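You operate a simulated robot arm through the tools that you are given. There is no shell and no other tool.

Carry out the task below with a simulated robot arm. There is one attempt and no reset: what you move stays moved.

Task
Cap the yellow-sleeve hose and slide its sleeve up over the ferrule.
Fine: the white cap lies in the yellow drawer; push it down on the port and shut the drawer again. Where these are worked on the way, their far stop is far enough and under half their travel is too little: yellow drawer.
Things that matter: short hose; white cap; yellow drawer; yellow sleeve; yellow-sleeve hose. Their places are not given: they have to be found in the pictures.

It is judged by the outcome, as a careful person would: the job done as asked, and still so three seconds after it is handed in. It fails if anything else is knocked over, pushed out of place, dropped, spilled or broken. Lids that push on must go on centred and level and be pressed home; caps that screw on are set level and turned clockwise until they are tight.

Robot
A 6-joint arm with a two-finger parallel gripper, fixed in place. Base frame: the origin is at the foot of the arm, x ahead of it, y to its left, z up. Readings come in m, degrees, newtons and seconds.
With the tool pointing down near the work surface it reaches from about 0.1 to 0.58 m from the base axis. Its first joint turns from -115.0 to 115.0 degrees. Payload 3.43 kg.
The tool frame sits at the grasp point between the pads (the TCP): z along the fingers, y along the line on which they close. The tips reach 0.034 m beyond it. Largest opening 0.128 m; finger width 0.024, thickness 0.012; the body of the gripper, 0.048 by 0.13 m, starts 0.096 m behind the TCP.
Orientation is that of the tool frame in the base frame, as a unit quaternion [x, y, z, w]. With the fingers straight down and closing along the base's y, the tool's x points along the base's -x, its y along +y and its z along -z.

Tools
- The arm moves only by the tool apply_moves. Its argument "rows" is text: rows parted by semicolons, each of 7 numbers parted by spaces: the turn, a rotation vector about the tool's x, y, z in units of 60 degrees (1.0 is 60 degrees), then the shift along the tool's x, y, z in units of 100 mm (1.0 is 100 mm), then the opening, from 0 (shut) to 1 (fully open). In form: wx wy wz tx ty tz fingers; .... A call has 1 to 20 rows; each row is the pose to reach, as a shift and turn from the pose commanded when the call began, along the tool's axes at that moment. A call with a number of a shift or a turn outside -1 to 1 is refused whole. Rows are played at 5 a second. More than 0.05 m and 8.6 degrees between two rows, or a gripper value outside its range, and nothing of the call is played. Where a pose cannot be reached the arm comes as near as it can. A force on the tool above 40 N (or 10 N above the force at the start of the call, whichever is more), or a blocked arm, ends the call early, and 0.2 s more pass. Each finger travels about 0.153 m/s and halts on what it meets, pressing with about 39 N; the grip force reading is that of the motor and also rises with nothing between the fingers. The clock runs only during rows and for 0.2 s after the last one: add rows that repeat a pose to give the fingers time. It gives the time, the measured TCP pose, the force on the tool (base axes), the opening and the grip force at its end, in the units of the frame above (readings bear some noise), with the torque about the TCP (base axes, N m) and any sound that the robot's microphone picked up.
- Cameras (640 x 400 px; columns grow to the right, rows downward): "scene" is fixed at [0.0494, -0.6513, 1.5787]; the picture's right is [0.61, -0.79, 0.00], its down [-0.64, -0.49, -0.59] and it looks along [0.47, 0.36, -0.80] (base axes); focal length 360 px, centre (320, 200). "wrist" rides on the gripper at [0.076, -0.011, -0.16] in the tool frame; the picture's right is [0.15, 0.99, 0.00], its down [-0.88, 0.13, -0.46] and it looks along [-0.45, 0.07, 0.89] (tool axes); focal length 234 px, centre (320, 200).
- get_image(camera): a new picture of that camera. No time passes.
- lift_body(by): slides the trunk up (or, below 0, down) by that many m; the arm rides with it, the base frame stays. It gives what a move gives, with no picture.
- point_at(camera, pixels): there is no depth. For up to 12 entries [column, row, z] of the newest picture of that camera ("zoom" is the newest enlarged one), the place [x, y] in the base frame at which the ray of that pixel passes the height z, good to about 0.002 m. No time passes.
- zoom(camera, box): a new picture of the part [left, top, right, bottom] of that camera's present view, enlarged. No time passes.
- finish_job(): hands the job in; it is judged then, once.

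Unless the task says otherwise, let go and move clear before handing in.

The tools are called after ">>>" by a JSON object that holds its "fn" and its "kwargs". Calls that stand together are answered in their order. apply_moves: Moves the arm, as the interface text tells. Its arguments: {"type":"object","properties":{"rows":{"type":"string"}},"required":["rows"]} The other tools are called the same way: lift_body (by) slides the trunk up or down; get_image (camera) takes a picture; point_at (camera, pixels) gives the place at which the rays of pixels pass given heights; zoom (camera, box) takes an enlarged picture of a part of a camera's view; finish_job () hands the job in.

At the start:

```text
clock: 0.0
tool_pos: [0.2105, -0.3906, 1.2277]
tool_rot: [0.0, 1.0, 0.0, 0.0]
ft_force: [-1.2, 1.1, 0.0]
wrist_torque: [-0.02, 0.0, 0.0]
grip_width: 0.1279
gripper_force: 0.1
trunk travel left (down, up): [-0.9, 0.09]
```

scene: 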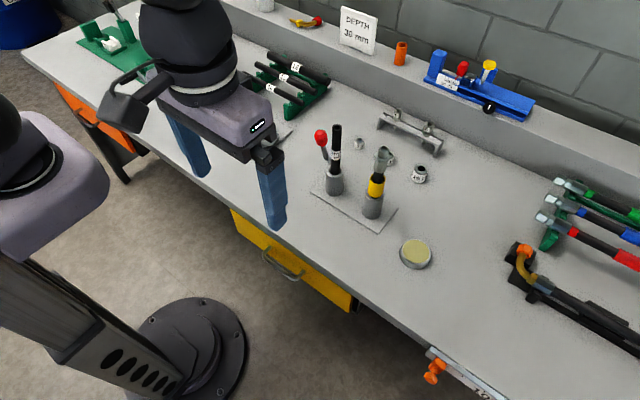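
wrist: 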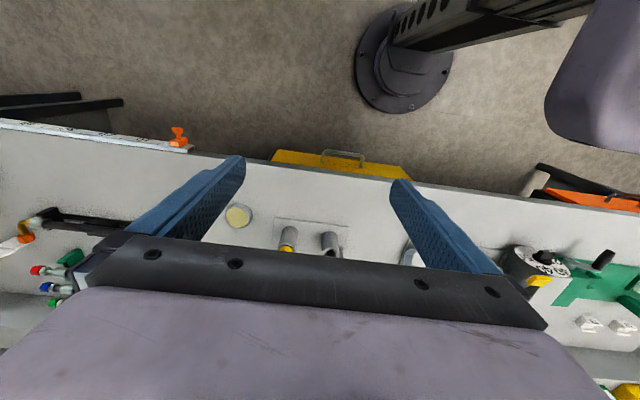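

The scene picture shows two hoses standing on a plate at about (335,180) and (375,190), the latter with a yellow sleeve, and a yellow drawer at about (290,265). I'll look closer before moving.

>>> {"fn": "zoom", "kwargs": {"camera": "scene", "box": [280, 100, 460, 240]}}

>>> {"fn": "zoom", "kwargs": {"camera": "scene", "box": [200, 180, 380, 320]}}

>>> {"fn": "zoom", "kwargs": {"camera": "wrist", "box": [220, 130, 430, 270]}}

```text
2.86 times, centred on (370, 170) of scene
```

zoom: 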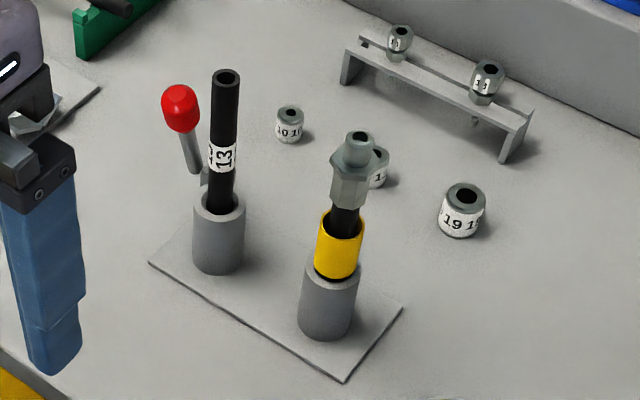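

```text
2.86 times, centred on (290, 250) of scene
```

zoom: 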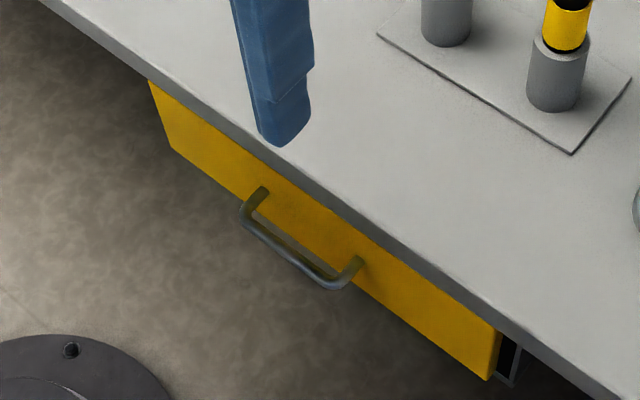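

```text
2.86 times, centred on (325, 200) of wrist
```

zoom: 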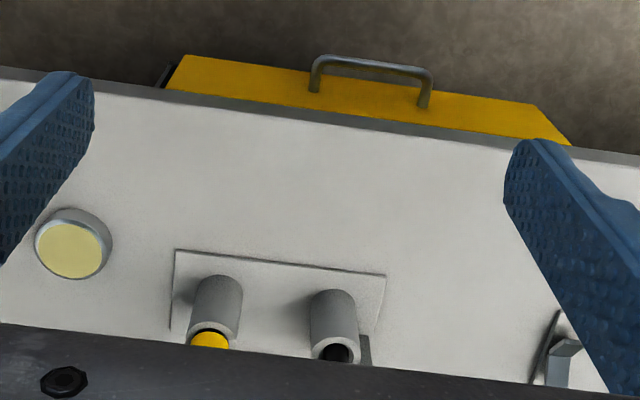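

The two hoses and the drawer front are in both views. I'll triangulate the bench height with the plate corners (scene about (310,192) and (379,234); wrist about (274,217) and (348,226)) and the drawer handle.

>>> {"fn": "get_image", "kwargs": {"camera": "scene"}}

>>> {"fn": "get_image", "kwargs": {"camera": "wrist"}}

>>> {"fn": "point_at", "kwargs": {"camera": "scene", "pixels": [[309.7, 191.6, 0.7], [309.7, 191.6, 0.8], [309.7, 191.6, 0.9], [378.6, 233.6, 0.7], [378.6, 233.6, 0.8], [378.6, 233.6, 0.9]]}}

>>> {"fn": "point_at", "kwargs": {"camera": "wrist", "pixels": [[348, 226.2, 0.7], [348, 226.2, 0.8], [348, 226.2, 0.9], [273.8, 217.4, 0.7], [273.8, 217.4, 0.8], [273.8, 217.4, 0.9]]}}

```text
taken
```

scene: 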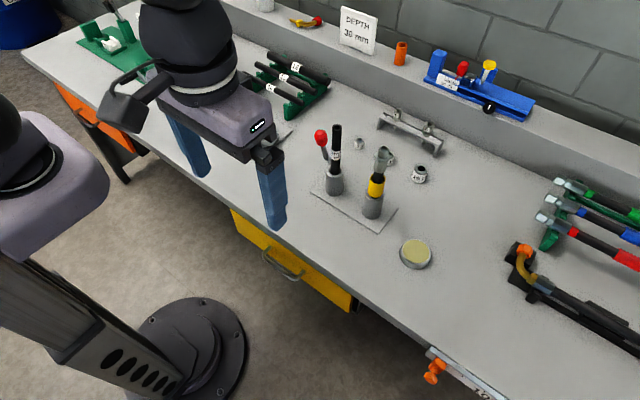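

```text
taken
```

wrist: 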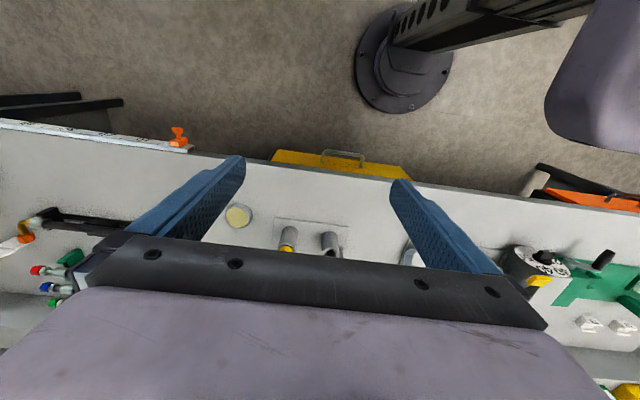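

```text
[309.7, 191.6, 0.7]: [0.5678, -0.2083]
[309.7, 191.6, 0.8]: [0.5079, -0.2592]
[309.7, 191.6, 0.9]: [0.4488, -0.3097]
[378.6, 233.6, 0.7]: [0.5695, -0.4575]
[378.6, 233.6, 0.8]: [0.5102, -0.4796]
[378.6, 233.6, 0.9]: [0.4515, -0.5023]
```

```text
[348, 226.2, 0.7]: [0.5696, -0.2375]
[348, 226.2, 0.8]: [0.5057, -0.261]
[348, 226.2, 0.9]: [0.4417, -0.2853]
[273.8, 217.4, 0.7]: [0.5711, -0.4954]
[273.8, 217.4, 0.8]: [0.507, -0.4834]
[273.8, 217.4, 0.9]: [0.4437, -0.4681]
```

The plate lies at z≈0.805 with its near edge at x≈0.505. Next I triangulate the handle (scene (264,255),(293,281); wrist (326,150),(363,155)), the drawer edges and the holder.

>>> {"fn": "point_at", "kwargs": {"camera": "scene", "pixels": [[263.7, 255.2, 0.65], [263.7, 255.2, 0.75], [293.4, 280.7, 0.65], [293.4, 280.7, 0.75], [372.7, 211.9, 0.8], [372.7, 211.9, 0.85], [334.4, 189.5, 0.8], [383.6, 149.7, 0.9], [383.6, 149.7, 1.0], [337, 127.5, 0.9], [337, 127.5, 1.0], [415, 255, 0.8]]}}

>>> {"fn": "point_at", "kwargs": {"camera": "wrist", "pixels": [[363.4, 155.2, 0.65], [363.4, 155.2, 0.75], [325.6, 150.3, 0.65], [325.6, 150.3, 0.75], [200, 155, 0.8], [400, 181, 0.8], [238, 215, 0.8], [330, 252, 0.85], [287, 245, 0.85]]}}

```text
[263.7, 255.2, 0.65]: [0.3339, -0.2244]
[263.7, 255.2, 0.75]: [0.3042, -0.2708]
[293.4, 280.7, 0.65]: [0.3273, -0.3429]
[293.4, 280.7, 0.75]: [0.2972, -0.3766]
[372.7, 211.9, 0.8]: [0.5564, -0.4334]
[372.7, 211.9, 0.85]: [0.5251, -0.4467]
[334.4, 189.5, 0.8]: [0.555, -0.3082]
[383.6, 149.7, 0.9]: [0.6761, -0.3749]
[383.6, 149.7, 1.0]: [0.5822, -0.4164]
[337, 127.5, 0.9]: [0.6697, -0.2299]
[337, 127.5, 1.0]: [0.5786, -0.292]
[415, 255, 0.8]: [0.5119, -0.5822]
```

```text
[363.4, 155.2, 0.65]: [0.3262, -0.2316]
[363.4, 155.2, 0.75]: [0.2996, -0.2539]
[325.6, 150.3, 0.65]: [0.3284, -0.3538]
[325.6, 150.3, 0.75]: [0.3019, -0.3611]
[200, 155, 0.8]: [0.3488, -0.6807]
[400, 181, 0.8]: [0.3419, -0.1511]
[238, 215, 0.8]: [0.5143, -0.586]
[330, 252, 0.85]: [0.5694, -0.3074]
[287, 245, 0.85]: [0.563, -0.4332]
```

Bench front edge is at x≈0.345, bench top z≈0.80, the handle bar is around (0.318, -0.30, 0.685), and the yellow-sleeve hose stands near (0.577, -0.42) with its top near z≈1.0. I'll tilt the tool forward by 50° to view the hoses more from the side.

>>> {"fn": "apply_moves", "kwargs": {"rows": "0 -0.14 0 0 0 0 1; 0 -0.28 0 0 0 0 1; 0 -0.42 0 0 0 0 1; 0 -0.56 0 0 0 0 1; 0 -0.7 0 0 0 0 1; 0 -0.84 0 0 0 0 1; 0 -0.84 0 0 0 0 1"}}

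>>> {"fn": "get_image", "kwargs": {"camera": "scene"}}

>>> {"fn": "get_image", "kwargs": {"camera": "wrist"}}

```text
clock: 1.6
tool_pos: [0.2095, -0.3898, 1.2262]
tool_rot: [0.0, 0.905, -0.001, 0.426]
ft_force: [0.0, 0.0, -0.1]
wrist_torque: [-0.05, 0.01, -0.01]
grip_width: 0.128
gripper_force: 0.0
trunk travel left (down, up): [-0.9, 0.09]
```

```text
taken
```

scene: 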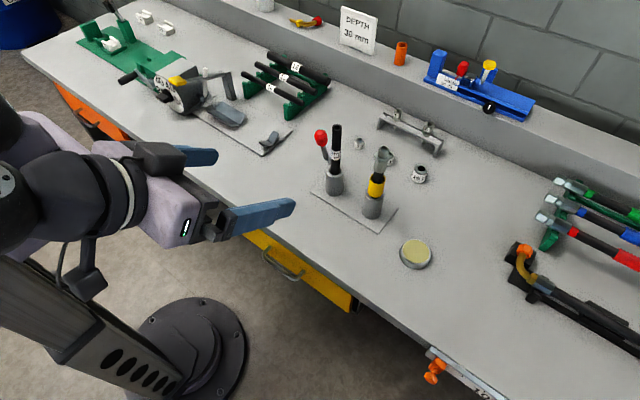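

```text
taken
```

wrist: 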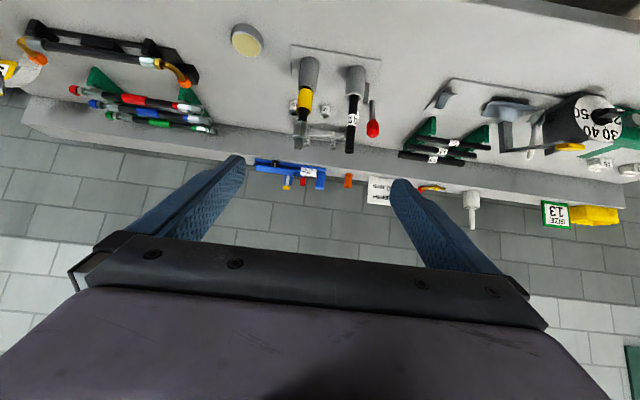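

The wrist view now shows the bench from the front (upside down), with the two hoses at about (305,95) and (355,105). I'll zoom there.

>>> {"fn": "zoom", "kwargs": {"camera": "wrist", "box": [270, 30, 400, 160]}}

>>> {"fn": "zoom", "kwargs": {"camera": "scene", "box": [310, 110, 410, 230]}}

>>> {"fn": "zoom", "kwargs": {"camera": "scene", "box": [50, 0, 290, 150]}}

>>> {"fn": "zoom", "kwargs": {"camera": "scene", "box": [400, 130, 640, 400]}}

```text
3.08 times, centred on (335, 95) of wrist
```

zoom: 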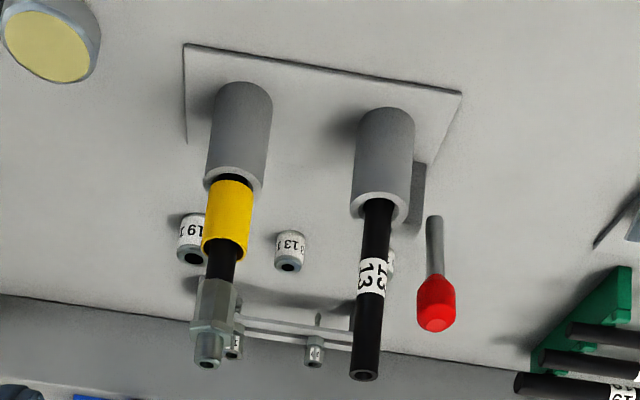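

```text
3.33 times, centred on (360, 170) of scene
```

zoom: 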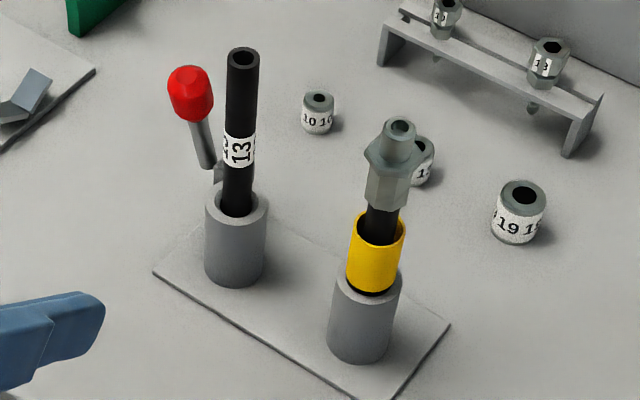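

```text
2.67 times, centred on (170, 75) of scene
```

zoom: 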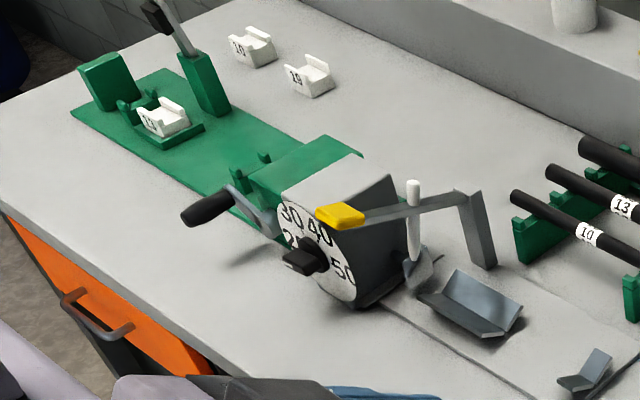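

```text
1.48 times, centred on (520, 265) of scene
```

zoom: 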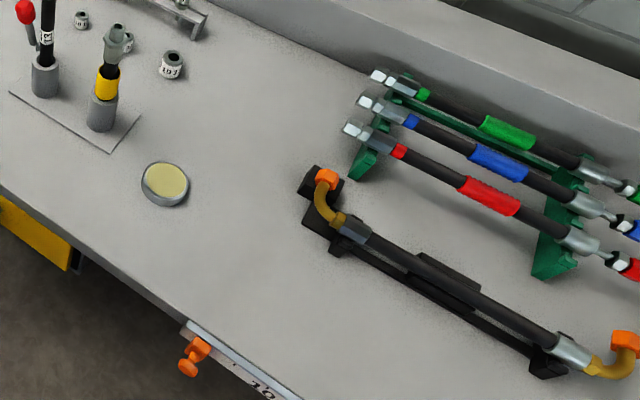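

The yellow-sleeve hose stands in the right-hand grey pot: sleeve sits on the pot rim, with a hexagonal ferrule and a port tube above. I'll triangulate port top (scene (383.7,148), wrist (298,147)), sleeve top and bottom, and pot base.

>>> {"fn": "point_at", "kwargs": {"camera": "scene", "pixels": [[383.7, 148.1, 0.95], [383.7, 148.1, 1.0], [383.7, 148.1, 1.05], [377.1, 178.4, 0.85], [377.1, 178.4, 0.9], [377.1, 178.4, 0.95], [374.1, 195.5, 0.85], [374.1, 195.5, 0.9], [371.4, 213.5, 0.8], [371.4, 213.5, 0.85], [380.4, 158, 0.95], [380.4, 158, 1.0]]}}

>>> {"fn": "point_at", "kwargs": {"camera": "wrist", "pixels": [[298.3, 146.9, 0.95], [298.3, 146.9, 1.0], [298.3, 146.9, 1.05], [304.2, 109.6, 0.85], [304.2, 109.6, 0.9], [304.2, 109.6, 0.95], [307.1, 89.5, 0.85], [307.1, 89.5, 0.9], [310, 62.5, 0.8], [310, 62.5, 0.85], [302.2, 122, 0.9], [302.2, 122, 0.95]]}}

```text
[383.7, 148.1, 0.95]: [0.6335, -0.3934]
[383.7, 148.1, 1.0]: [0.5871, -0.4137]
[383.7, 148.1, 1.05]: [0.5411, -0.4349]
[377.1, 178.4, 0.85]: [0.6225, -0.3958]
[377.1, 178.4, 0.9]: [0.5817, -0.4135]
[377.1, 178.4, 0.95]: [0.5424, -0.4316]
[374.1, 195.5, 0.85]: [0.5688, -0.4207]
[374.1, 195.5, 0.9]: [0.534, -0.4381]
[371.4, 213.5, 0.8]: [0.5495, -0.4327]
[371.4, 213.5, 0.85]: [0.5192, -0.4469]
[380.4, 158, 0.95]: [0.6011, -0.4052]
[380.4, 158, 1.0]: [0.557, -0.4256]
```

```text
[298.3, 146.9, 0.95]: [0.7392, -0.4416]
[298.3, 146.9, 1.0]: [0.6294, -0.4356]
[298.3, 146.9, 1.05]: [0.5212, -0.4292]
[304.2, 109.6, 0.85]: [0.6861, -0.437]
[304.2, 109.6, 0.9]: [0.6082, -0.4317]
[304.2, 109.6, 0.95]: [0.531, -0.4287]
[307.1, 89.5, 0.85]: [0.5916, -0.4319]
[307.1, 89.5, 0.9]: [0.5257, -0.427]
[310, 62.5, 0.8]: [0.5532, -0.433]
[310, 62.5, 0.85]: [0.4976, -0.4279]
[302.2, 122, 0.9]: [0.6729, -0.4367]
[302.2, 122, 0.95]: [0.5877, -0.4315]
```

The yellow-sleeve hose axis is near (0.551, -0.431): pot top z≈0.876, sleeve about 0.876–0.938, ferrule from ~0.97, flange ~1.005, port top ~1.037. That is 0.70 m from the base axis, so I'll test how far the tool-down pose can reach, at a safe height.

>>> {"fn": "apply_moves", "kwargs": {"rows": "0 0.14 0 -0.15 -0.07 0.12 1; 0 0.28 0 -0.3 -0.14 0.24 1; 0 0.42 0 -0.45 -0.2 0.36 1; 0 0.56 0 -0.6 -0.27 0.48 1; 0 0.7 0 -0.75 -0.33 0.6 1; 0 0.833 0 -0.9 -0.4 0.72 1; 0 0.833 0 -0.9 -0.4 0.72 1"}}

```text
clock: 3.2
tool_pos: [0.3193, -0.4294, 1.25]
tool_rot: [0.0, 1.0, -0.001, 0.004]
ft_force: [-0.4, -0.3, -0.3]
wrist_torque: [0.0, -0.03, 0.01]
grip_width: 0.128
gripper_force: 0.1
trunk travel left (down, up): [-0.9, 0.09]
```

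>>> {"fn": "apply_moves", "kwargs": {"rows": "0 0 0 -0.3 0 0 1; 0 0 0 -0.6 0 0 1; 0 0 0 -1 0 0 1; 0 0 0 -1 0 0 1"}}

>>> {"fn": "get_image", "kwargs": {"camera": "scene"}}

```text
clock: 4.2
tool_pos: [0.4112, -0.4138, 1.2381]
tool_rot: [0.0, 1.0, 0.001, 0.003]
ft_force: [0.4, -0.9, 0.6]
wrist_torque: [0.08, 0.04, 0.03]
grip_width: 0.1279
gripper_force: 0.1
out of reach, approached as far as the arm can: row 3, 4
trunk travel left (down, up): [-0.9, 0.09]
```

```text
taken
```

scene: 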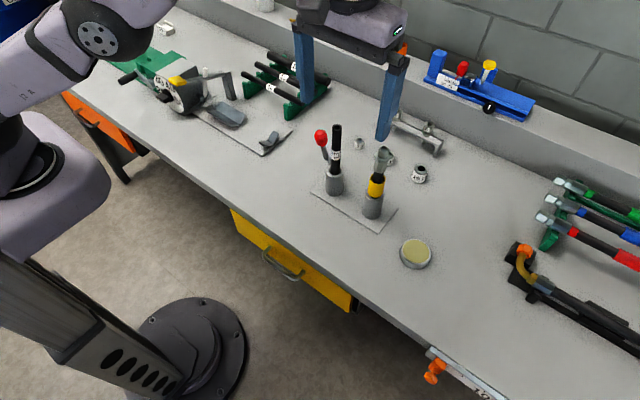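

The tool-down reach at this height is about 0.583 m from the base axis, and it seems to be limited by height above the shoulder. I'll lower by 0.1 m (tips at 1.10, above the port) and test again.

>>> {"fn": "apply_moves", "kwargs": {"rows": "0 0 0 0 0 0.4 1; 0 0 0 0 0 0.8 1; 0 0 0 -0.4 0 0.9 1; 0 0 0 -0.8 0 0.9 1; 0 0 0 -0.8 0 0.9 1"}}

```text
clock: 5.4
tool_pos: [0.4791, -0.3988, 1.1438]
tool_rot: [0.001, 1.0, 0.0, 0.004]
ft_force: [-0.3, 0.1, -0.4]
wrist_torque: [0.01, 0.01, 0.01]
grip_width: 0.1279
gripper_force: 0.0
out of reach, approached as far as the arm can: row 4, 5
trunk travel left (down, up): [-0.9, 0.09]
```

With tool down the reach grows to 0.623 m at z≈1.144, so at the hose I'll need a modest forward tilt, which the arm can hold easily. Now I go to the drawer: retreat toward (0.2, -0.30, 1.0) to view the handle.

>>> {"fn": "apply_moves", "kwargs": {"rows": "0 0 0 0.31 0.11 0 1; 0 0 0 0.62 0.22 0.1 1; 0 0 0 0.95 0.33 0.3 1; 0 0 0 0.95 0.33 0.3 1"}}

>>> {"fn": "apply_moves", "kwargs": {"rows": "0 0 0 0.31 0.11 0.2 1; 0 0 0 0.62 0.22 0.4 1; 0 0 0 0.95 0.33 0.6 1; 0 0 0 0.95 0.33 0.6 1"}}

>>> {"fn": "apply_moves", "kwargs": {"rows": "0 0 0 0.31 0.11 0.2 1; 0 0 0 0.62 0.22 0.4 1; 0 0 0 0.9 0.33 0.6 1; 0 0 0 0.9 0.33 0.6 1"}}

>>> {"fn": "get_image", "kwargs": {"camera": "wrist"}}

>>> {"fn": "get_image", "kwargs": {"camera": "scene"}}

```text
clock: 6.4
tool_pos: [0.384, -0.3674, 1.1138]
tool_rot: [0.001, 1.0, 0.0, 0.003]
ft_force: [-0.3, -0.1, 0.6]
wrist_torque: [0.01, 0.04, 0.02]
grip_width: 0.128
gripper_force: 0.1
trunk travel left (down, up): [-0.9, 0.09]
```

```text
clock: 7.4
tool_pos: [0.288, -0.3357, 1.0542]
tool_rot: [-0.001, 1.0, 0.001, 0.004]
ft_force: [0.1, -0.5, 0.4]
wrist_torque: [0.0, 0.01, 0.0]
grip_width: 0.128
gripper_force: 0.1
trunk travel left (down, up): [-0.9, 0.09]
```

```text
clock: 8.4
tool_pos: [0.1984, -0.301, 0.9932]
tool_rot: [0.0, 1.0, 0.0, 0.003]
ft_force: [-0.4, 0.2, 1.4]
wrist_torque: [-0.03, 0.05, 0.0]
grip_width: 0.128
gripper_force: 0.0
trunk travel left (down, up): [-0.9, 0.09]
```

```text
taken
```

wrist: 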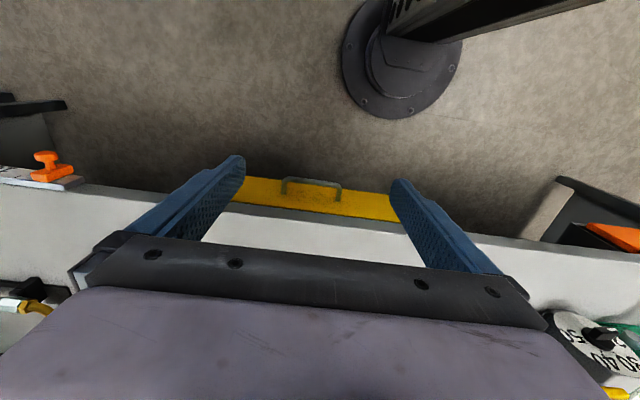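

```text
taken
```

scene: 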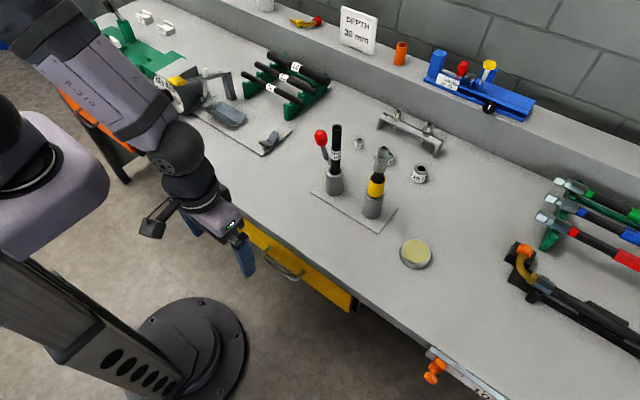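

The handle is visible in the wrist view at (310,188) and in the scene at (283,268). Zooming for accurate triangulation.

>>> {"fn": "zoom", "kwargs": {"camera": "wrist", "box": [240, 160, 400, 240]}}

>>> {"fn": "point_at", "kwargs": {"camera": "wrist", "pixels": [[282, 178, 0.67], [282, 178, 0.7], [341, 184, 0.67], [341, 184, 0.7], [243, 178, 0.7], [232, 202, 0.8], [400, 220, 0.8]]}}

>>> {"fn": "zoom", "kwargs": {"camera": "scene", "box": [230, 200, 370, 330]}}

```text
4.00 times, centred on (320, 200) of wrist
```

zoom: 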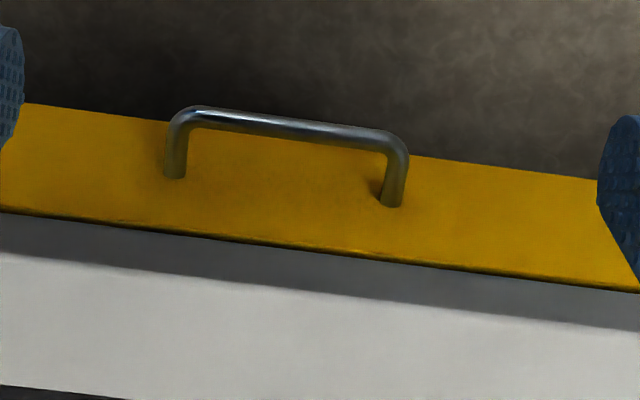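

```text
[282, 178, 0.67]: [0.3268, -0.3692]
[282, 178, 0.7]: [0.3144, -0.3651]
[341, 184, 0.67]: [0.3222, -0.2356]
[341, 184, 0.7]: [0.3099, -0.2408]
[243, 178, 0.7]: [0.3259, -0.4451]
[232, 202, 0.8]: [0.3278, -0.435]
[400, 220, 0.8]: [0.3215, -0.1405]
```

```text
3.08 times, centred on (300, 265) of scene
```

zoom: 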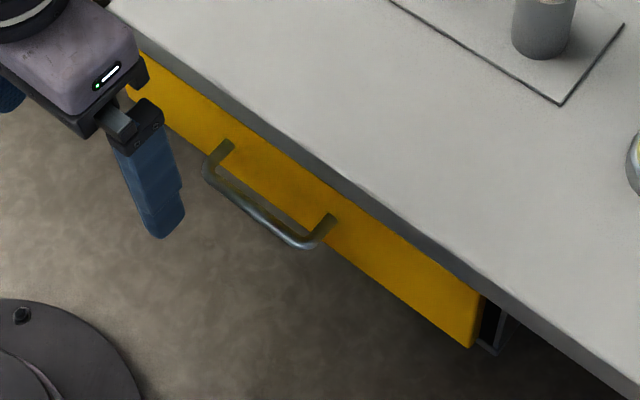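

>>> {"fn": "point_at", "kwargs": {"camera": "wrist", "pixels": [[285.5, 179.5, 0.67], [285.5, 179.5, 0.7], [340.5, 186, 0.67], [340.5, 186, 0.7], [283.7, 193.5, 0.67], [283.7, 193.5, 0.7], [338, 200.5, 0.67], [338, 200.5, 0.7], [315, 220.8, 0.8], [315, 212, 0.77], [258, 206, 0.8], [258, 185, 0.67]]}}

>>> {"fn": "point_at", "kwargs": {"camera": "scene", "pixels": [[263.9, 254.6, 0.67], [263.9, 254.6, 0.7], [297, 278.5, 0.67], [297, 278.5, 0.7], [270.1, 247.1, 0.67], [270.1, 247.1, 0.7], [303.9, 270.8, 0.67], [303.9, 270.8, 0.7], [351, 298, 0.7], [348, 311, 0.65]]}}

```text
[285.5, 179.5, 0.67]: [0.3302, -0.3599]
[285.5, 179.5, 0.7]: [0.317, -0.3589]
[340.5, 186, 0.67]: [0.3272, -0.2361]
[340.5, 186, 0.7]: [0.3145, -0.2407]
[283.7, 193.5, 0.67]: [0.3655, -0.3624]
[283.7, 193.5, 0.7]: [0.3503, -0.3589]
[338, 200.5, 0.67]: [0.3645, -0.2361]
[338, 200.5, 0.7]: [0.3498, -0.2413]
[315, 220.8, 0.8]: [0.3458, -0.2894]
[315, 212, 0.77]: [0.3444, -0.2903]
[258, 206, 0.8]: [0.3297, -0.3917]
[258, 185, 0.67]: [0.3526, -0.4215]
```

```text
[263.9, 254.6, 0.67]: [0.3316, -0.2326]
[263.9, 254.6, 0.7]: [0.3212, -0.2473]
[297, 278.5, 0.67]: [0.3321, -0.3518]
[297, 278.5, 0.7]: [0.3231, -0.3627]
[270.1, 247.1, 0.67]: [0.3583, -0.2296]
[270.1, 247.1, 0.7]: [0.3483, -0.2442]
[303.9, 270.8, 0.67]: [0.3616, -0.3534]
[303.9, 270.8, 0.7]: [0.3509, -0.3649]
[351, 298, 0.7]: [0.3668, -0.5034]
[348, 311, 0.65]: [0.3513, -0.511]
```

The handle bar runs from y≈-0.24 to -0.36 at x≈0.322, z≈0.685; the drawer face is at x≈0.356, bench lip at x≈0.3455. I'll turn the tool 90° so the fingers close in the x–z plane, then tilt 30° so the gripper body clears the bench lip.

>>> {"fn": "apply_moves", "kwargs": {"rows": "0 0 0.13 0 0 0 1; 0 0 0.26 0 0 0 0.9; 0 0 0.39 0 0 0 0.8; 0 0 0.52 0 0 0 0.7; 0 0 0.65 0 0 0 0.6; 0 0 0.75 0 0 0 0.5; 0 0 0.88 0 0 0 0.4; 0 0 1 0 0 0 0.3; 0 0 1 0 0 0 0.3"}}

>>> {"fn": "apply_moves", "kwargs": {"rows": "0 0 0.13 0 0 0 0.3; 0 0 0.26 0 0 0 0.3; 0 0 0.39 0 0 0 0.3; 0 0 0.5 0 0 0 0.3; 0 0 0.5 0 0 0 0.3"}}

>>> {"fn": "apply_moves", "kwargs": {"rows": "-0.13 0 0 0 0 0 0.3; -0.26 0 0 0 0 0 0.3; -0.39 0 0 0 0 0 0.3; -0.5 0 0 0 0 0 0.3; -0.5 0 0 0 0 0 0.3"}}

>>> {"fn": "get_image", "kwargs": {"camera": "wrist"}}

>>> {"fn": "get_image", "kwargs": {"camera": "scene"}}

```text
clock: 10.4
tool_pos: [0.1974, -0.302, 0.9935]
tool_rot: [0.501, 0.866, 0.002, 0.003]
ft_force: [0.2, 0.5, -1.5]
wrist_torque: [0.0, 0.01, 0.01]
grip_width: 0.0385
gripper_force: 0.2
trunk travel left (down, up): [-0.9, 0.09]
```

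```text
clock: 11.6
tool_pos: [0.1975, -0.3013, 0.9916]
tool_rot: [0.708, 0.706, 0.002, 0.002]
ft_force: [0.0, 0.0, 1.1]
wrist_torque: [-0.01, 0.0, -0.04]
grip_width: 0.0385
gripper_force: 0.1
trunk travel left (down, up): [-0.9, 0.09]
```

```text
clock: 12.8
tool_pos: [0.1972, -0.3018, 0.9928]
tool_rot: [0.683, 0.681, 0.186, 0.186]
ft_force: [0.0, 0.0, -0.3]
wrist_torque: [-0.01, 0.0, 0.01]
grip_width: 0.0384
gripper_force: 0.0
trunk travel left (down, up): [-0.9, 0.09]
```

```text
taken
```

wrist: 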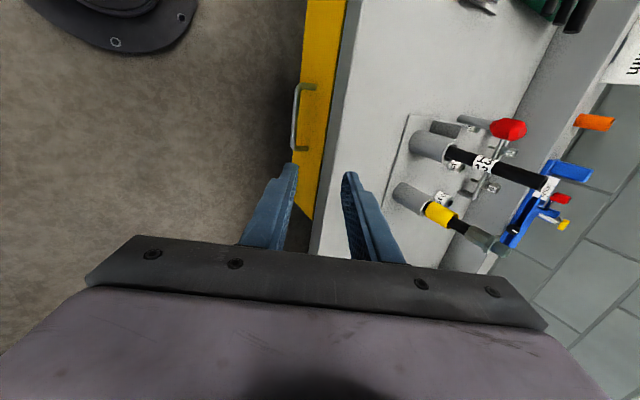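

```text
taken
```

scene: 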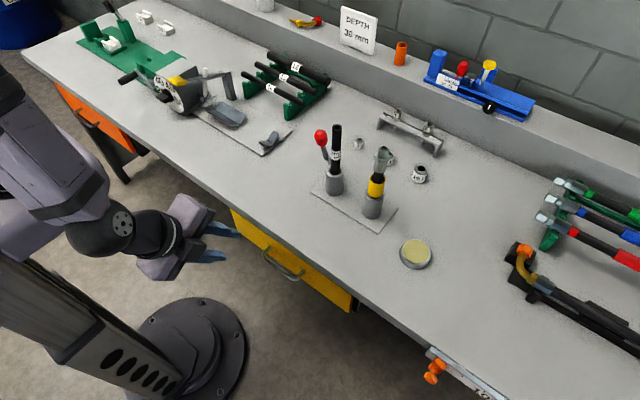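

The tool is turned and tilted 30°; the bar appears at (297,115) in the wrist view. I'll advance along the tool axis toward the bar, stopping short to check.

>>> {"fn": "apply_moves", "kwargs": {"rows": "0 0 0 0 -0.17 0.33 0.3; 0 0 0 0 -0.34 0.66 0.3; 0 0 0 0 -0.49 1 0.3; 0 0 0 0 -0.49 1 0.25"}}

>>> {"fn": "apply_moves", "kwargs": {"rows": "0 0 0 0 0 0.4 0.25; 0 0 0 0 0 0.8 0.25; 0 0 0 0 0 1 0.25; 0 0 0 0 0 1 0.25"}}

>>> {"fn": "get_image", "kwargs": {"camera": "wrist"}}

>>> {"fn": "get_image", "kwargs": {"camera": "scene"}}

```text
clock: 13.8
tool_pos: [0.2059, -0.3011, 0.8811]
tool_rot: [0.682, 0.683, 0.185, 0.186]
ft_force: [0.2, -0.1, -0.6]
wrist_torque: [0.0, 0.02, 0.02]
grip_width: 0.0318
gripper_force: 0.0
trunk travel left (down, up): [-0.9, 0.09]
```

```text
clock: 14.8
tool_pos: [0.2579, -0.302, 0.7947]
tool_rot: [0.682, 0.683, 0.186, 0.185]
ft_force: [-0.5, 0.1, 0.3]
wrist_torque: [0.0, 0.04, 0.04]
grip_width: 0.032
gripper_force: 0.1
trunk travel left (down, up): [-0.9, 0.09]
```

```text
taken
```

wrist: 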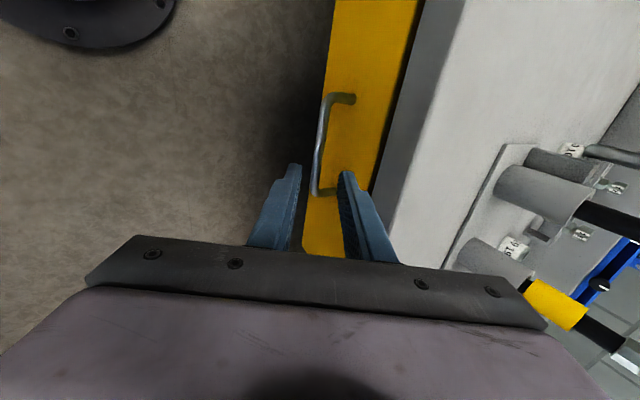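

```text
taken
```

scene: 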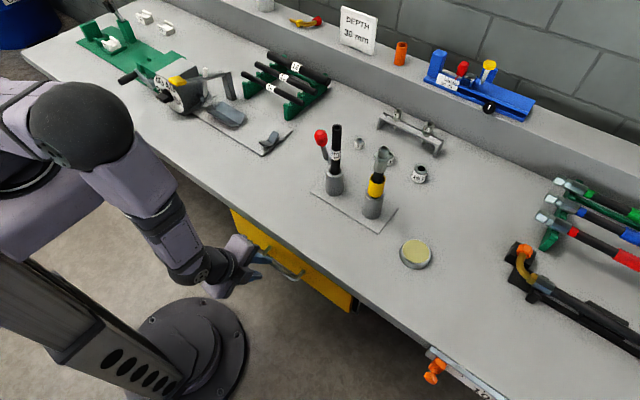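

>>> {"fn": "zoom", "kwargs": {"camera": "wrist", "box": [260, 80, 400, 210]}}

>>> {"fn": "zoom", "kwargs": {"camera": "scene", "box": [210, 210, 350, 310]}}

```text
3.08 times, centred on (330, 145) of wrist
```

zoom: 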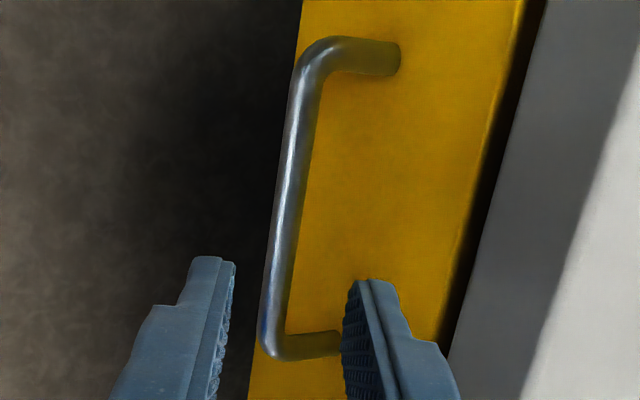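

```text
4.00 times, centred on (280, 260) of scene
```

zoom: 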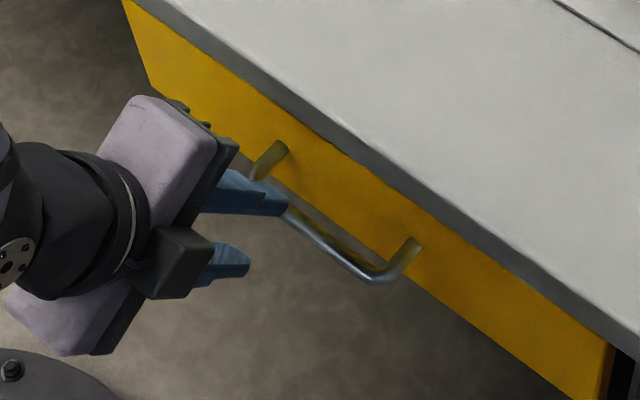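

The bar is centred on the tool axis, about 0.127 m ahead. I'll advance 0.10 m with a 3 mm bias, watching the force.

>>> {"fn": "apply_moves", "kwargs": {"rows": "0 0 0 0 -0.03 0.3 0.25; 0 0 0 0 -0.03 0.6 0.25; 0 0 0 0 -0.03 0.85 0.25; 0 0 0 0 -0.03 1 0.25; 0 0 0 0 -0.03 1 0.25"}}

>>> {"fn": "zoom", "kwargs": {"camera": "wrist", "box": [240, 100, 420, 240]}}

>>> {"fn": "zoom", "kwargs": {"camera": "scene", "box": [210, 210, 350, 310]}}

```text
clock: 16.0
tool_pos: [0.3054, -0.3017, 0.7072]
tool_rot: [0.682, 0.682, 0.185, 0.186]
ft_force: [-0.2, 0.3, 0.3]
wrist_torque: [-0.02, 0.01, -0.01]
grip_width: 0.032
gripper_force: 0.1
trunk travel left (down, up): [-0.9, 0.09]
```

```text
2.86 times, centred on (330, 170) of wrist
```

zoom: 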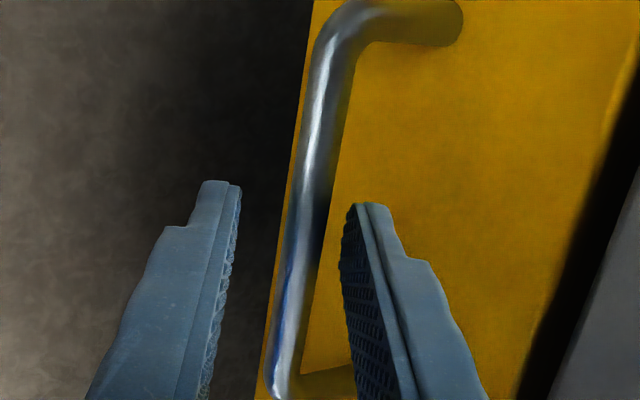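

```text
4.00 times, centred on (280, 260) of scene
```

zoom: 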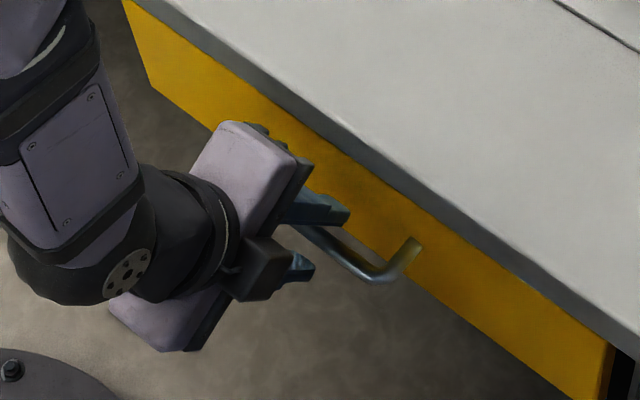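

The bar passes between the two fingertips in the wrist zoom. I'll advance another 12 mm and close.

>>> {"fn": "apply_moves", "kwargs": {"rows": "0 0 0 0 0 0.06 0.25; 0 0 0 0 0 0.12 0.25; 0 0 0 0 0 0.12 0.18; 0 0 0 0 0 0.12 0.1; 0 0 0 0 0 0.12 0; 0 0 0 0 0 0.12 0"}}

>>> {"fn": "zoom", "kwargs": {"camera": "wrist", "box": [240, 100, 420, 240]}}

```text
clock: 17.4
tool_pos: [0.3109, -0.3029, 0.6987]
tool_rot: [0.682, 0.683, 0.184, 0.187]
ft_force: [3.2, -1.4, 12.6]
wrist_torque: [0.18, -0.11, 0.88]
grip_width: 0.0118
gripper_force: 45.2
trunk travel left (down, up): [-0.9, 0.09]
```

```text
2.86 times, centred on (330, 170) of wrist
```

zoom: 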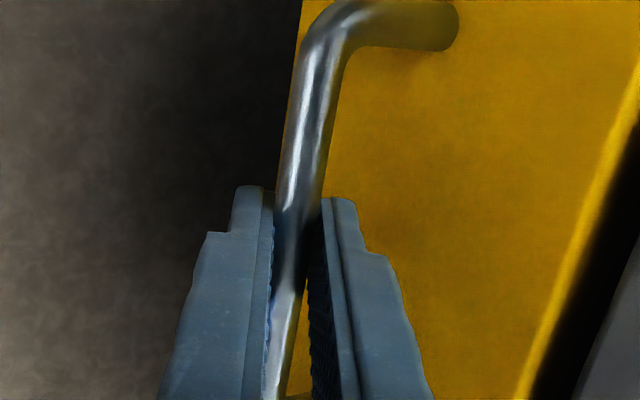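

The handle is gripped (opening 0.0118 m). Now pull straight toward -x (tool y −0.866, z −0.5 per unit).

>>> {"fn": "apply_moves", "kwargs": {"rows": "0 0 0 0 -0.13 -0.075 0; 0 0 0 0 -0.26 -0.15 0; 0 0 0 0 -0.39 -0.225 0; 0 0 0 0 -0.52 -0.3 0; 0 0 0 0 -0.65 -0.375 0; 0 0 0 0 -0.78 -0.45 0; 0 0 0 0 -0.866 -0.5 0; 0 0 0 0 -0.866 -0.5 0"}}

>>> {"fn": "get_image", "kwargs": {"camera": "scene"}}

```text
clock: 19.2
tool_pos: [0.2106, -0.3013, 0.6983]
tool_rot: [0.682, 0.682, 0.185, 0.188]
ft_force: [0.3, -6.3, 28.4]
wrist_torque: [-0.41, -0.12, 0.49]
grip_width: 0.0118
gripper_force: 44.7
trunk travel left (down, up): [-0.9, 0.09]
```

```text
taken
```

scene: 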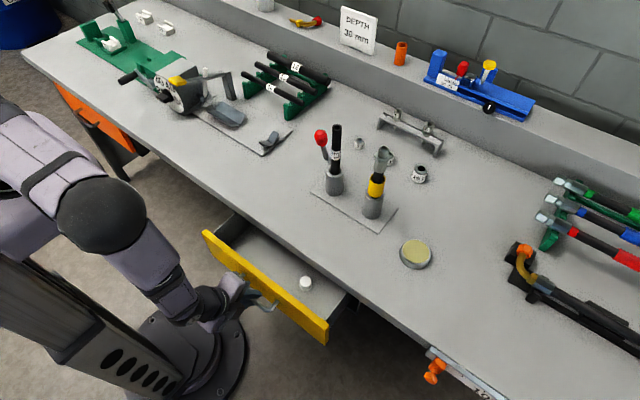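

The drawer slid 0.10 m and the white cap shows at (305,283). There's 28 N upward on the tool, so I'll relieve it slightly upward and keep pulling.

>>> {"fn": "apply_moves", "kwargs": {"rows": "0 0 0 0 0.01 -0.02 0; 0 0 0 0 0.02 -0.035 0; 0 0 0 0 0.02 -0.035 0"}}

```text
clock: 20.0
tool_pos: [0.2097, -0.302, 0.6976]
tool_rot: [0.683, 0.683, 0.185, 0.183]
ft_force: [-0.9, -10.1, -15.5]
wrist_torque: [-1.62, 0.0, 0.13]
grip_width: 0.0117
gripper_force: 44.8
trunk travel left (down, up): [-0.9, 0.09]
```

>>> {"fn": "apply_moves", "kwargs": {"rows": "0 0 0 -0.01 -0.007 0.012 0; 0 0 0 -0.01 -0.137 -0.063 0; 0 0 0 -0.01 -0.267 -0.138 0; 0 0 0 -0.01 -0.397 -0.213 0; 0 0 0 -0.01 -0.527 -0.288 0; 0 0 0 -0.01 -0.657 -0.363 0; 0 0 0 -0.01 -0.787 -0.438 0; 0 0 0 -0.01 -0.873 -0.488 0; 0 0 0 -0.01 -0.873 -0.488 0"}}

>>> {"fn": "get_image", "kwargs": {"camera": "scene"}}

```text
clock: 22.0
tool_pos: [0.1109, -0.3035, 0.6977]
tool_rot: [0.682, 0.683, 0.186, 0.185]
ft_force: [0.1, 4.3, -17.0]
wrist_torque: [0.12, 0.06, 1.02]
grip_width: 0.0118
gripper_force: 44.5
trunk travel left (down, up): [-0.9, 0.09]
```

```text
taken
```

scene: 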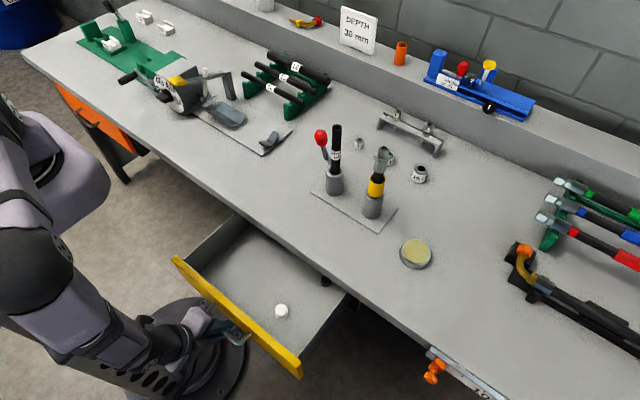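

The drawer is open 0.20 m, and the cap is at (282,311). I'll pull a little more to see whether a stop is near.

>>> {"fn": "apply_moves", "kwargs": {"rows": "0 0 0 0 -0.007 0.012 0; 0 0 0 0 -0.12 -0.055 0; 0 0 0 0 -0.2 -0.1 0; 0 0 0 0 -0.28 -0.15 0; 0 0 0 0 -0.36 -0.196 0; 0 0 0 0 -0.44 -0.24 0; 0 0 0 0 -0.44 -0.24 0"}}

>>> {"fn": "get_image", "kwargs": {"camera": "scene"}}

```text
clock: 23.6
tool_pos: [0.061, -0.302, 0.6983]
tool_rot: [0.683, 0.683, 0.184, 0.185]
ft_force: [0.5, 15.2, 21.3]
wrist_torque: [-0.62, -0.09, 0.38]
grip_width: 0.0119
gripper_force: 45.2
trunk travel left (down, up): [-0.9, 0.09]
```

```text
taken
```

scene: 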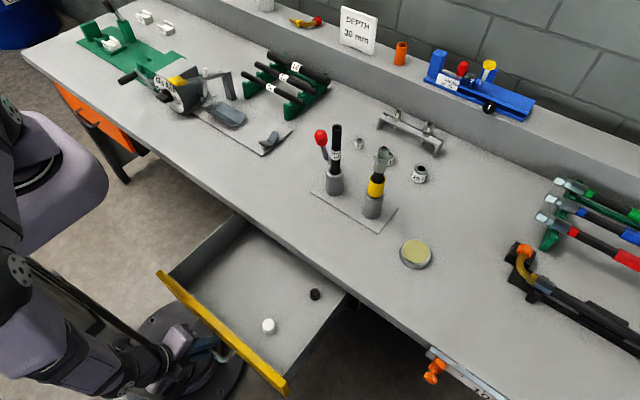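

The drawer is open 0.25 m, with the white cap at (268,326) and a black one at (314,294). That is enough; I'll release the handle and back out along the tool axis.

>>> {"fn": "apply_moves", "kwargs": {"rows": "0 0 0 0 0 0 0.1; 0 0 0 0 0 0 0.2; 0 0 0 0 0 0 0.25; 0 0 0 0 0 -0.2 0.25; 0 0 0 0 0 -0.4 0.25; 0 0 0 0 0 -0.6 0.25; 0 0 0 0 0.2 -0.9 0.25; 0 0 0 0 0.2 -0.9 0.25"}}

>>> {"fn": "get_image", "kwargs": {"camera": "scene"}}

>>> {"fn": "get_image", "kwargs": {"camera": "wrist"}}

```text
clock: 25.4
tool_pos: [0.0586, -0.313, 0.7837]
tool_rot: [0.682, 0.682, 0.186, 0.184]
ft_force: [-0.8, -0.7, -0.2]
wrist_torque: [0.02, -0.02, 0.03]
grip_width: 0.0318
gripper_force: 0.0
out of reach, approached as far as the arm can: row 4, 5, 6, 7, 8
trunk travel left (down, up): [-0.9, 0.09]
```

```text
taken
```

scene: 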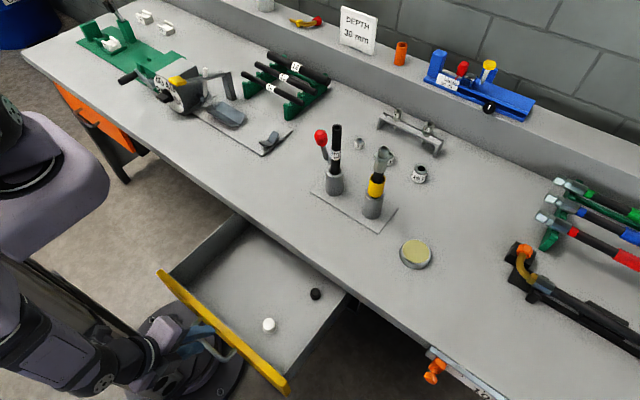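

```text
taken
```

wrist: 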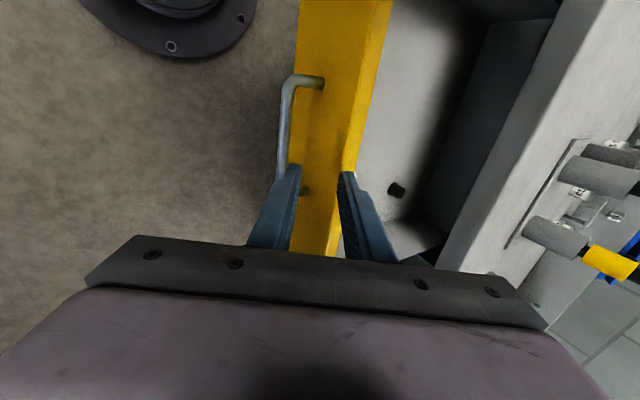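

Released and clear of the bar. I'll go straight up first, then over the drawer.

>>> {"fn": "apply_moves", "kwargs": {"rows": "0 0 0 0 0.2 -0.346 0.3; 0 0 0 0 0.4 -0.69 0.3; 0 0 0 0 0.5 -0.866 0.3; 0 0 0 0 0.5 -0.866 0.3"}}

>>> {"fn": "apply_moves", "kwargs": {"rows": "0.12 0 0 0 0.35 -0.1 0.4; 0.24 0 0 0 0.6 -0.2 0.5; 0.36 0 0 0 0.8 -0.3 0.6; 0.5 0 0 0 1 -0.4 0.7; 0.5 0 0 0 1 -0.4 0.7"}}

>>> {"fn": "get_image", "kwargs": {"camera": "wrist"}}

>>> {"fn": "get_image", "kwargs": {"camera": "scene"}}

```text
clock: 26.4
tool_pos: [0.0585, -0.3147, 0.8848]
tool_rot: [0.682, 0.682, 0.186, 0.186]
ft_force: [-0.6, 0.4, 0.0]
wrist_torque: [0.0, -0.01, 0.02]
grip_width: 0.0384
gripper_force: 0.1
trunk travel left (down, up): [-0.9, 0.09]
```

```text
clock: 27.6
tool_pos: [0.1238, -0.3152, 0.9697]
tool_rot: [0.706, 0.708, 0.002, 0.002]
ft_force: [0.2, 0.2, -0.8]
wrist_torque: [-0.01, 0.0, -0.01]
grip_width: 0.0898
gripper_force: 0.0
trunk travel left (down, up): [-0.9, 0.09]
```

```text
taken
```

wrist: 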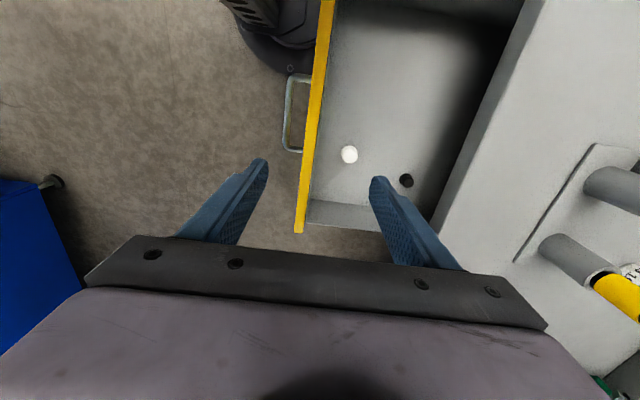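

```text
taken
```

scene: 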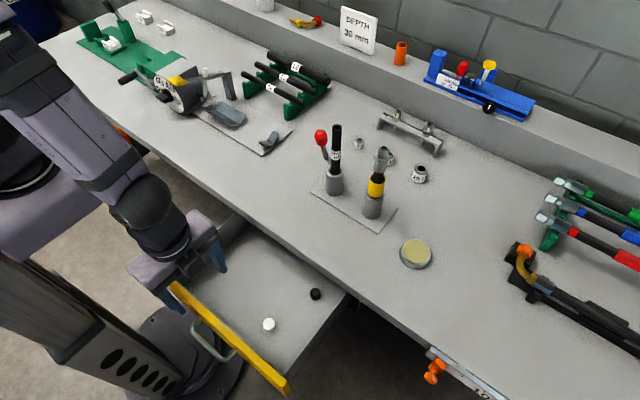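

The drawer interior is visible; white cap at wrist (349,154), scene (268,326). Zooming on it.

>>> {"fn": "zoom", "kwargs": {"camera": "wrist", "box": [310, 120, 440, 220]}}

>>> {"fn": "zoom", "kwargs": {"camera": "scene", "box": [230, 270, 340, 350]}}

>>> {"fn": "point_at", "kwargs": {"camera": "wrist", "pixels": [[349, 154, 0.64], [349, 154, 0.68], [349, 154, 0.72], [407, 180, 0.64], [407, 180, 0.68], [300, 230, 0.76], [329, 5, 0.76], [322, 70, 0.76]]}}

>>> {"fn": "point_at", "kwargs": {"camera": "scene", "pixels": [[268.5, 325.5, 0.64], [268.5, 325.5, 0.68], [268.5, 325.5, 0.72], [315, 294, 0.64], [315, 294, 0.68]]}}

```text
4.00 times, centred on (375, 170) of wrist
```

zoom: 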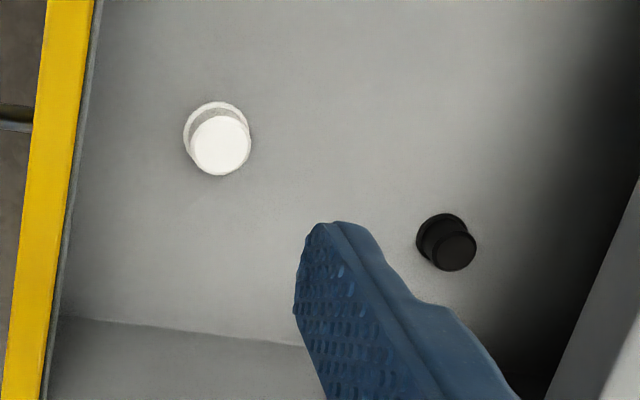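

```text
5.00 times, centred on (285, 310) of scene
```

zoom: 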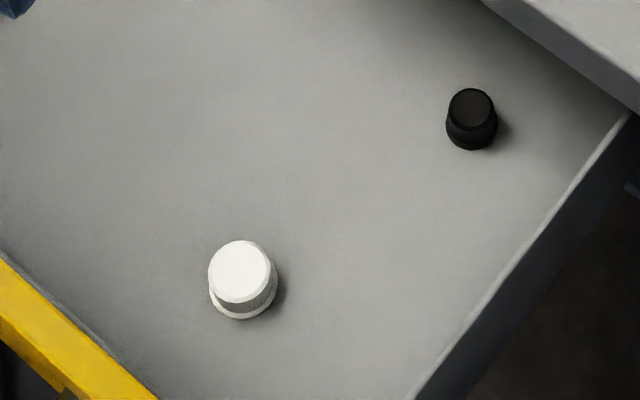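

```text
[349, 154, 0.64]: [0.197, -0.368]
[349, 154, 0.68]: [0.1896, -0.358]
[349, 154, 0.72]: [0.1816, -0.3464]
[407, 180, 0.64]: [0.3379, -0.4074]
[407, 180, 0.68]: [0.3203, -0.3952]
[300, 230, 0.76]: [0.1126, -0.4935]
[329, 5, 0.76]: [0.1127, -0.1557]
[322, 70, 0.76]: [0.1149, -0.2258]
```

```text
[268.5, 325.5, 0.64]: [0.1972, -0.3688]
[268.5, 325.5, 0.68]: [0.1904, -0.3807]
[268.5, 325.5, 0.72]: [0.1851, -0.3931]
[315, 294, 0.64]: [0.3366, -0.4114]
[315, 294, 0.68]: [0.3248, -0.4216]
```

The white cap stands upright (closed side up, brim down) near (0.197, -0.368), mid-height z≈0.64. I'll lean the tool 30° (body toward +y) so the same pose can later reach the hose with the cap level, and look at the cap closer.

>>> {"fn": "apply_moves", "kwargs": {"rows": "0 -0.12 0 -0.1 0.15 0.25 0.6; 0 -0.24 0 -0.2 0.3 0.5 0.55; 0 -0.36 0 -0.3 0.45 0.75 0.55; 0 -0.5 0 -0.35 0.6 1 0.55; 0 -0.5 0 -0.35 0.75 1 0.55; 0 -0.5 0 -0.35 0.75 1 0.55"}}

>>> {"fn": "get_image", "kwargs": {"camera": "wrist"}}

>>> {"fn": "get_image", "kwargs": {"camera": "scene"}}

```text
clock: 29.0
tool_pos: [0.2155, -0.3706, 0.8847]
tool_rot: [0.683, 0.685, -0.184, 0.174]
ft_force: [0.3, 0.4, 1.4]
wrist_torque: [0.01, 0.0, -0.05]
grip_width: 0.0706
gripper_force: 0.0
out of reach, approached as far as the arm can: row 2, 3, 4, 5, 6
trunk travel left (down, up): [-0.9, 0.09]
```

```text
taken
```

wrist: 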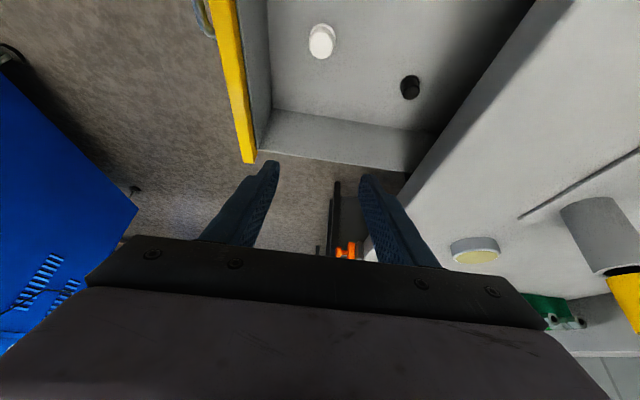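

```text
taken
```

scene: 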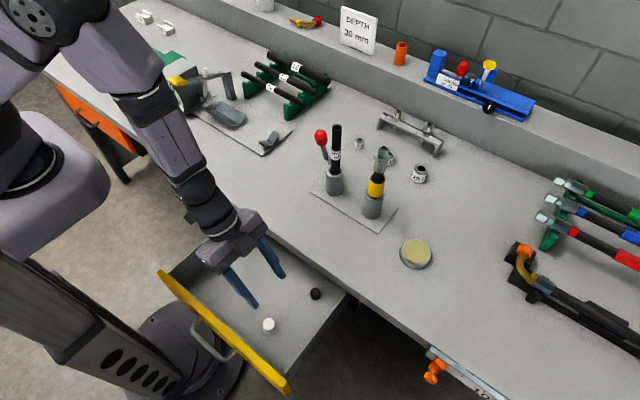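

The tool leans 29° now (slightly limited by the arm's inner range here). The cap is at wrist (321,41); I'll zoom and triangulate its top and brim.

>>> {"fn": "zoom", "kwargs": {"camera": "wrist", "box": [280, 10, 440, 110]}}

>>> {"fn": "zoom", "kwargs": {"camera": "scene", "box": [250, 305, 290, 345]}}

```text
4.00 times, centred on (360, 60) of wrist
```

zoom: 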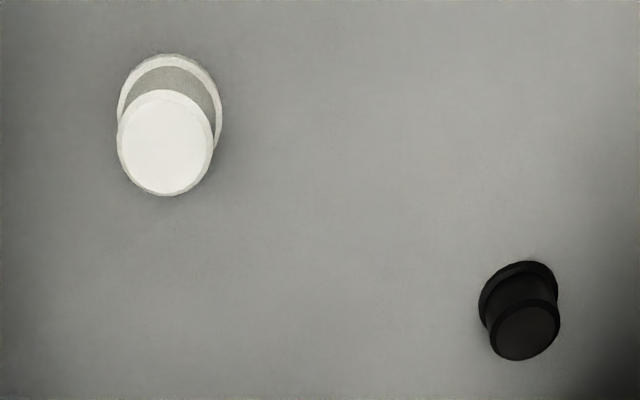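

```text
10.00 times, centred on (270, 325) of scene
```

zoom: 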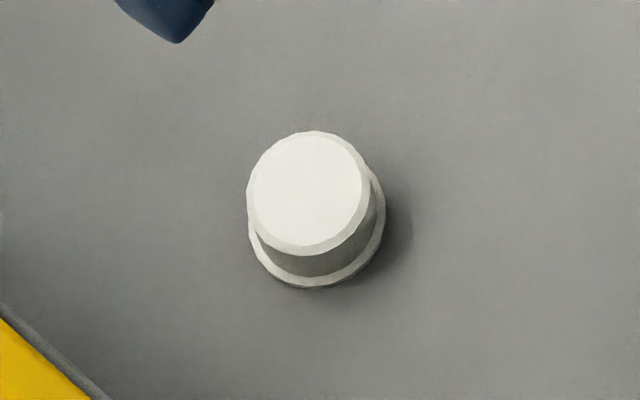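

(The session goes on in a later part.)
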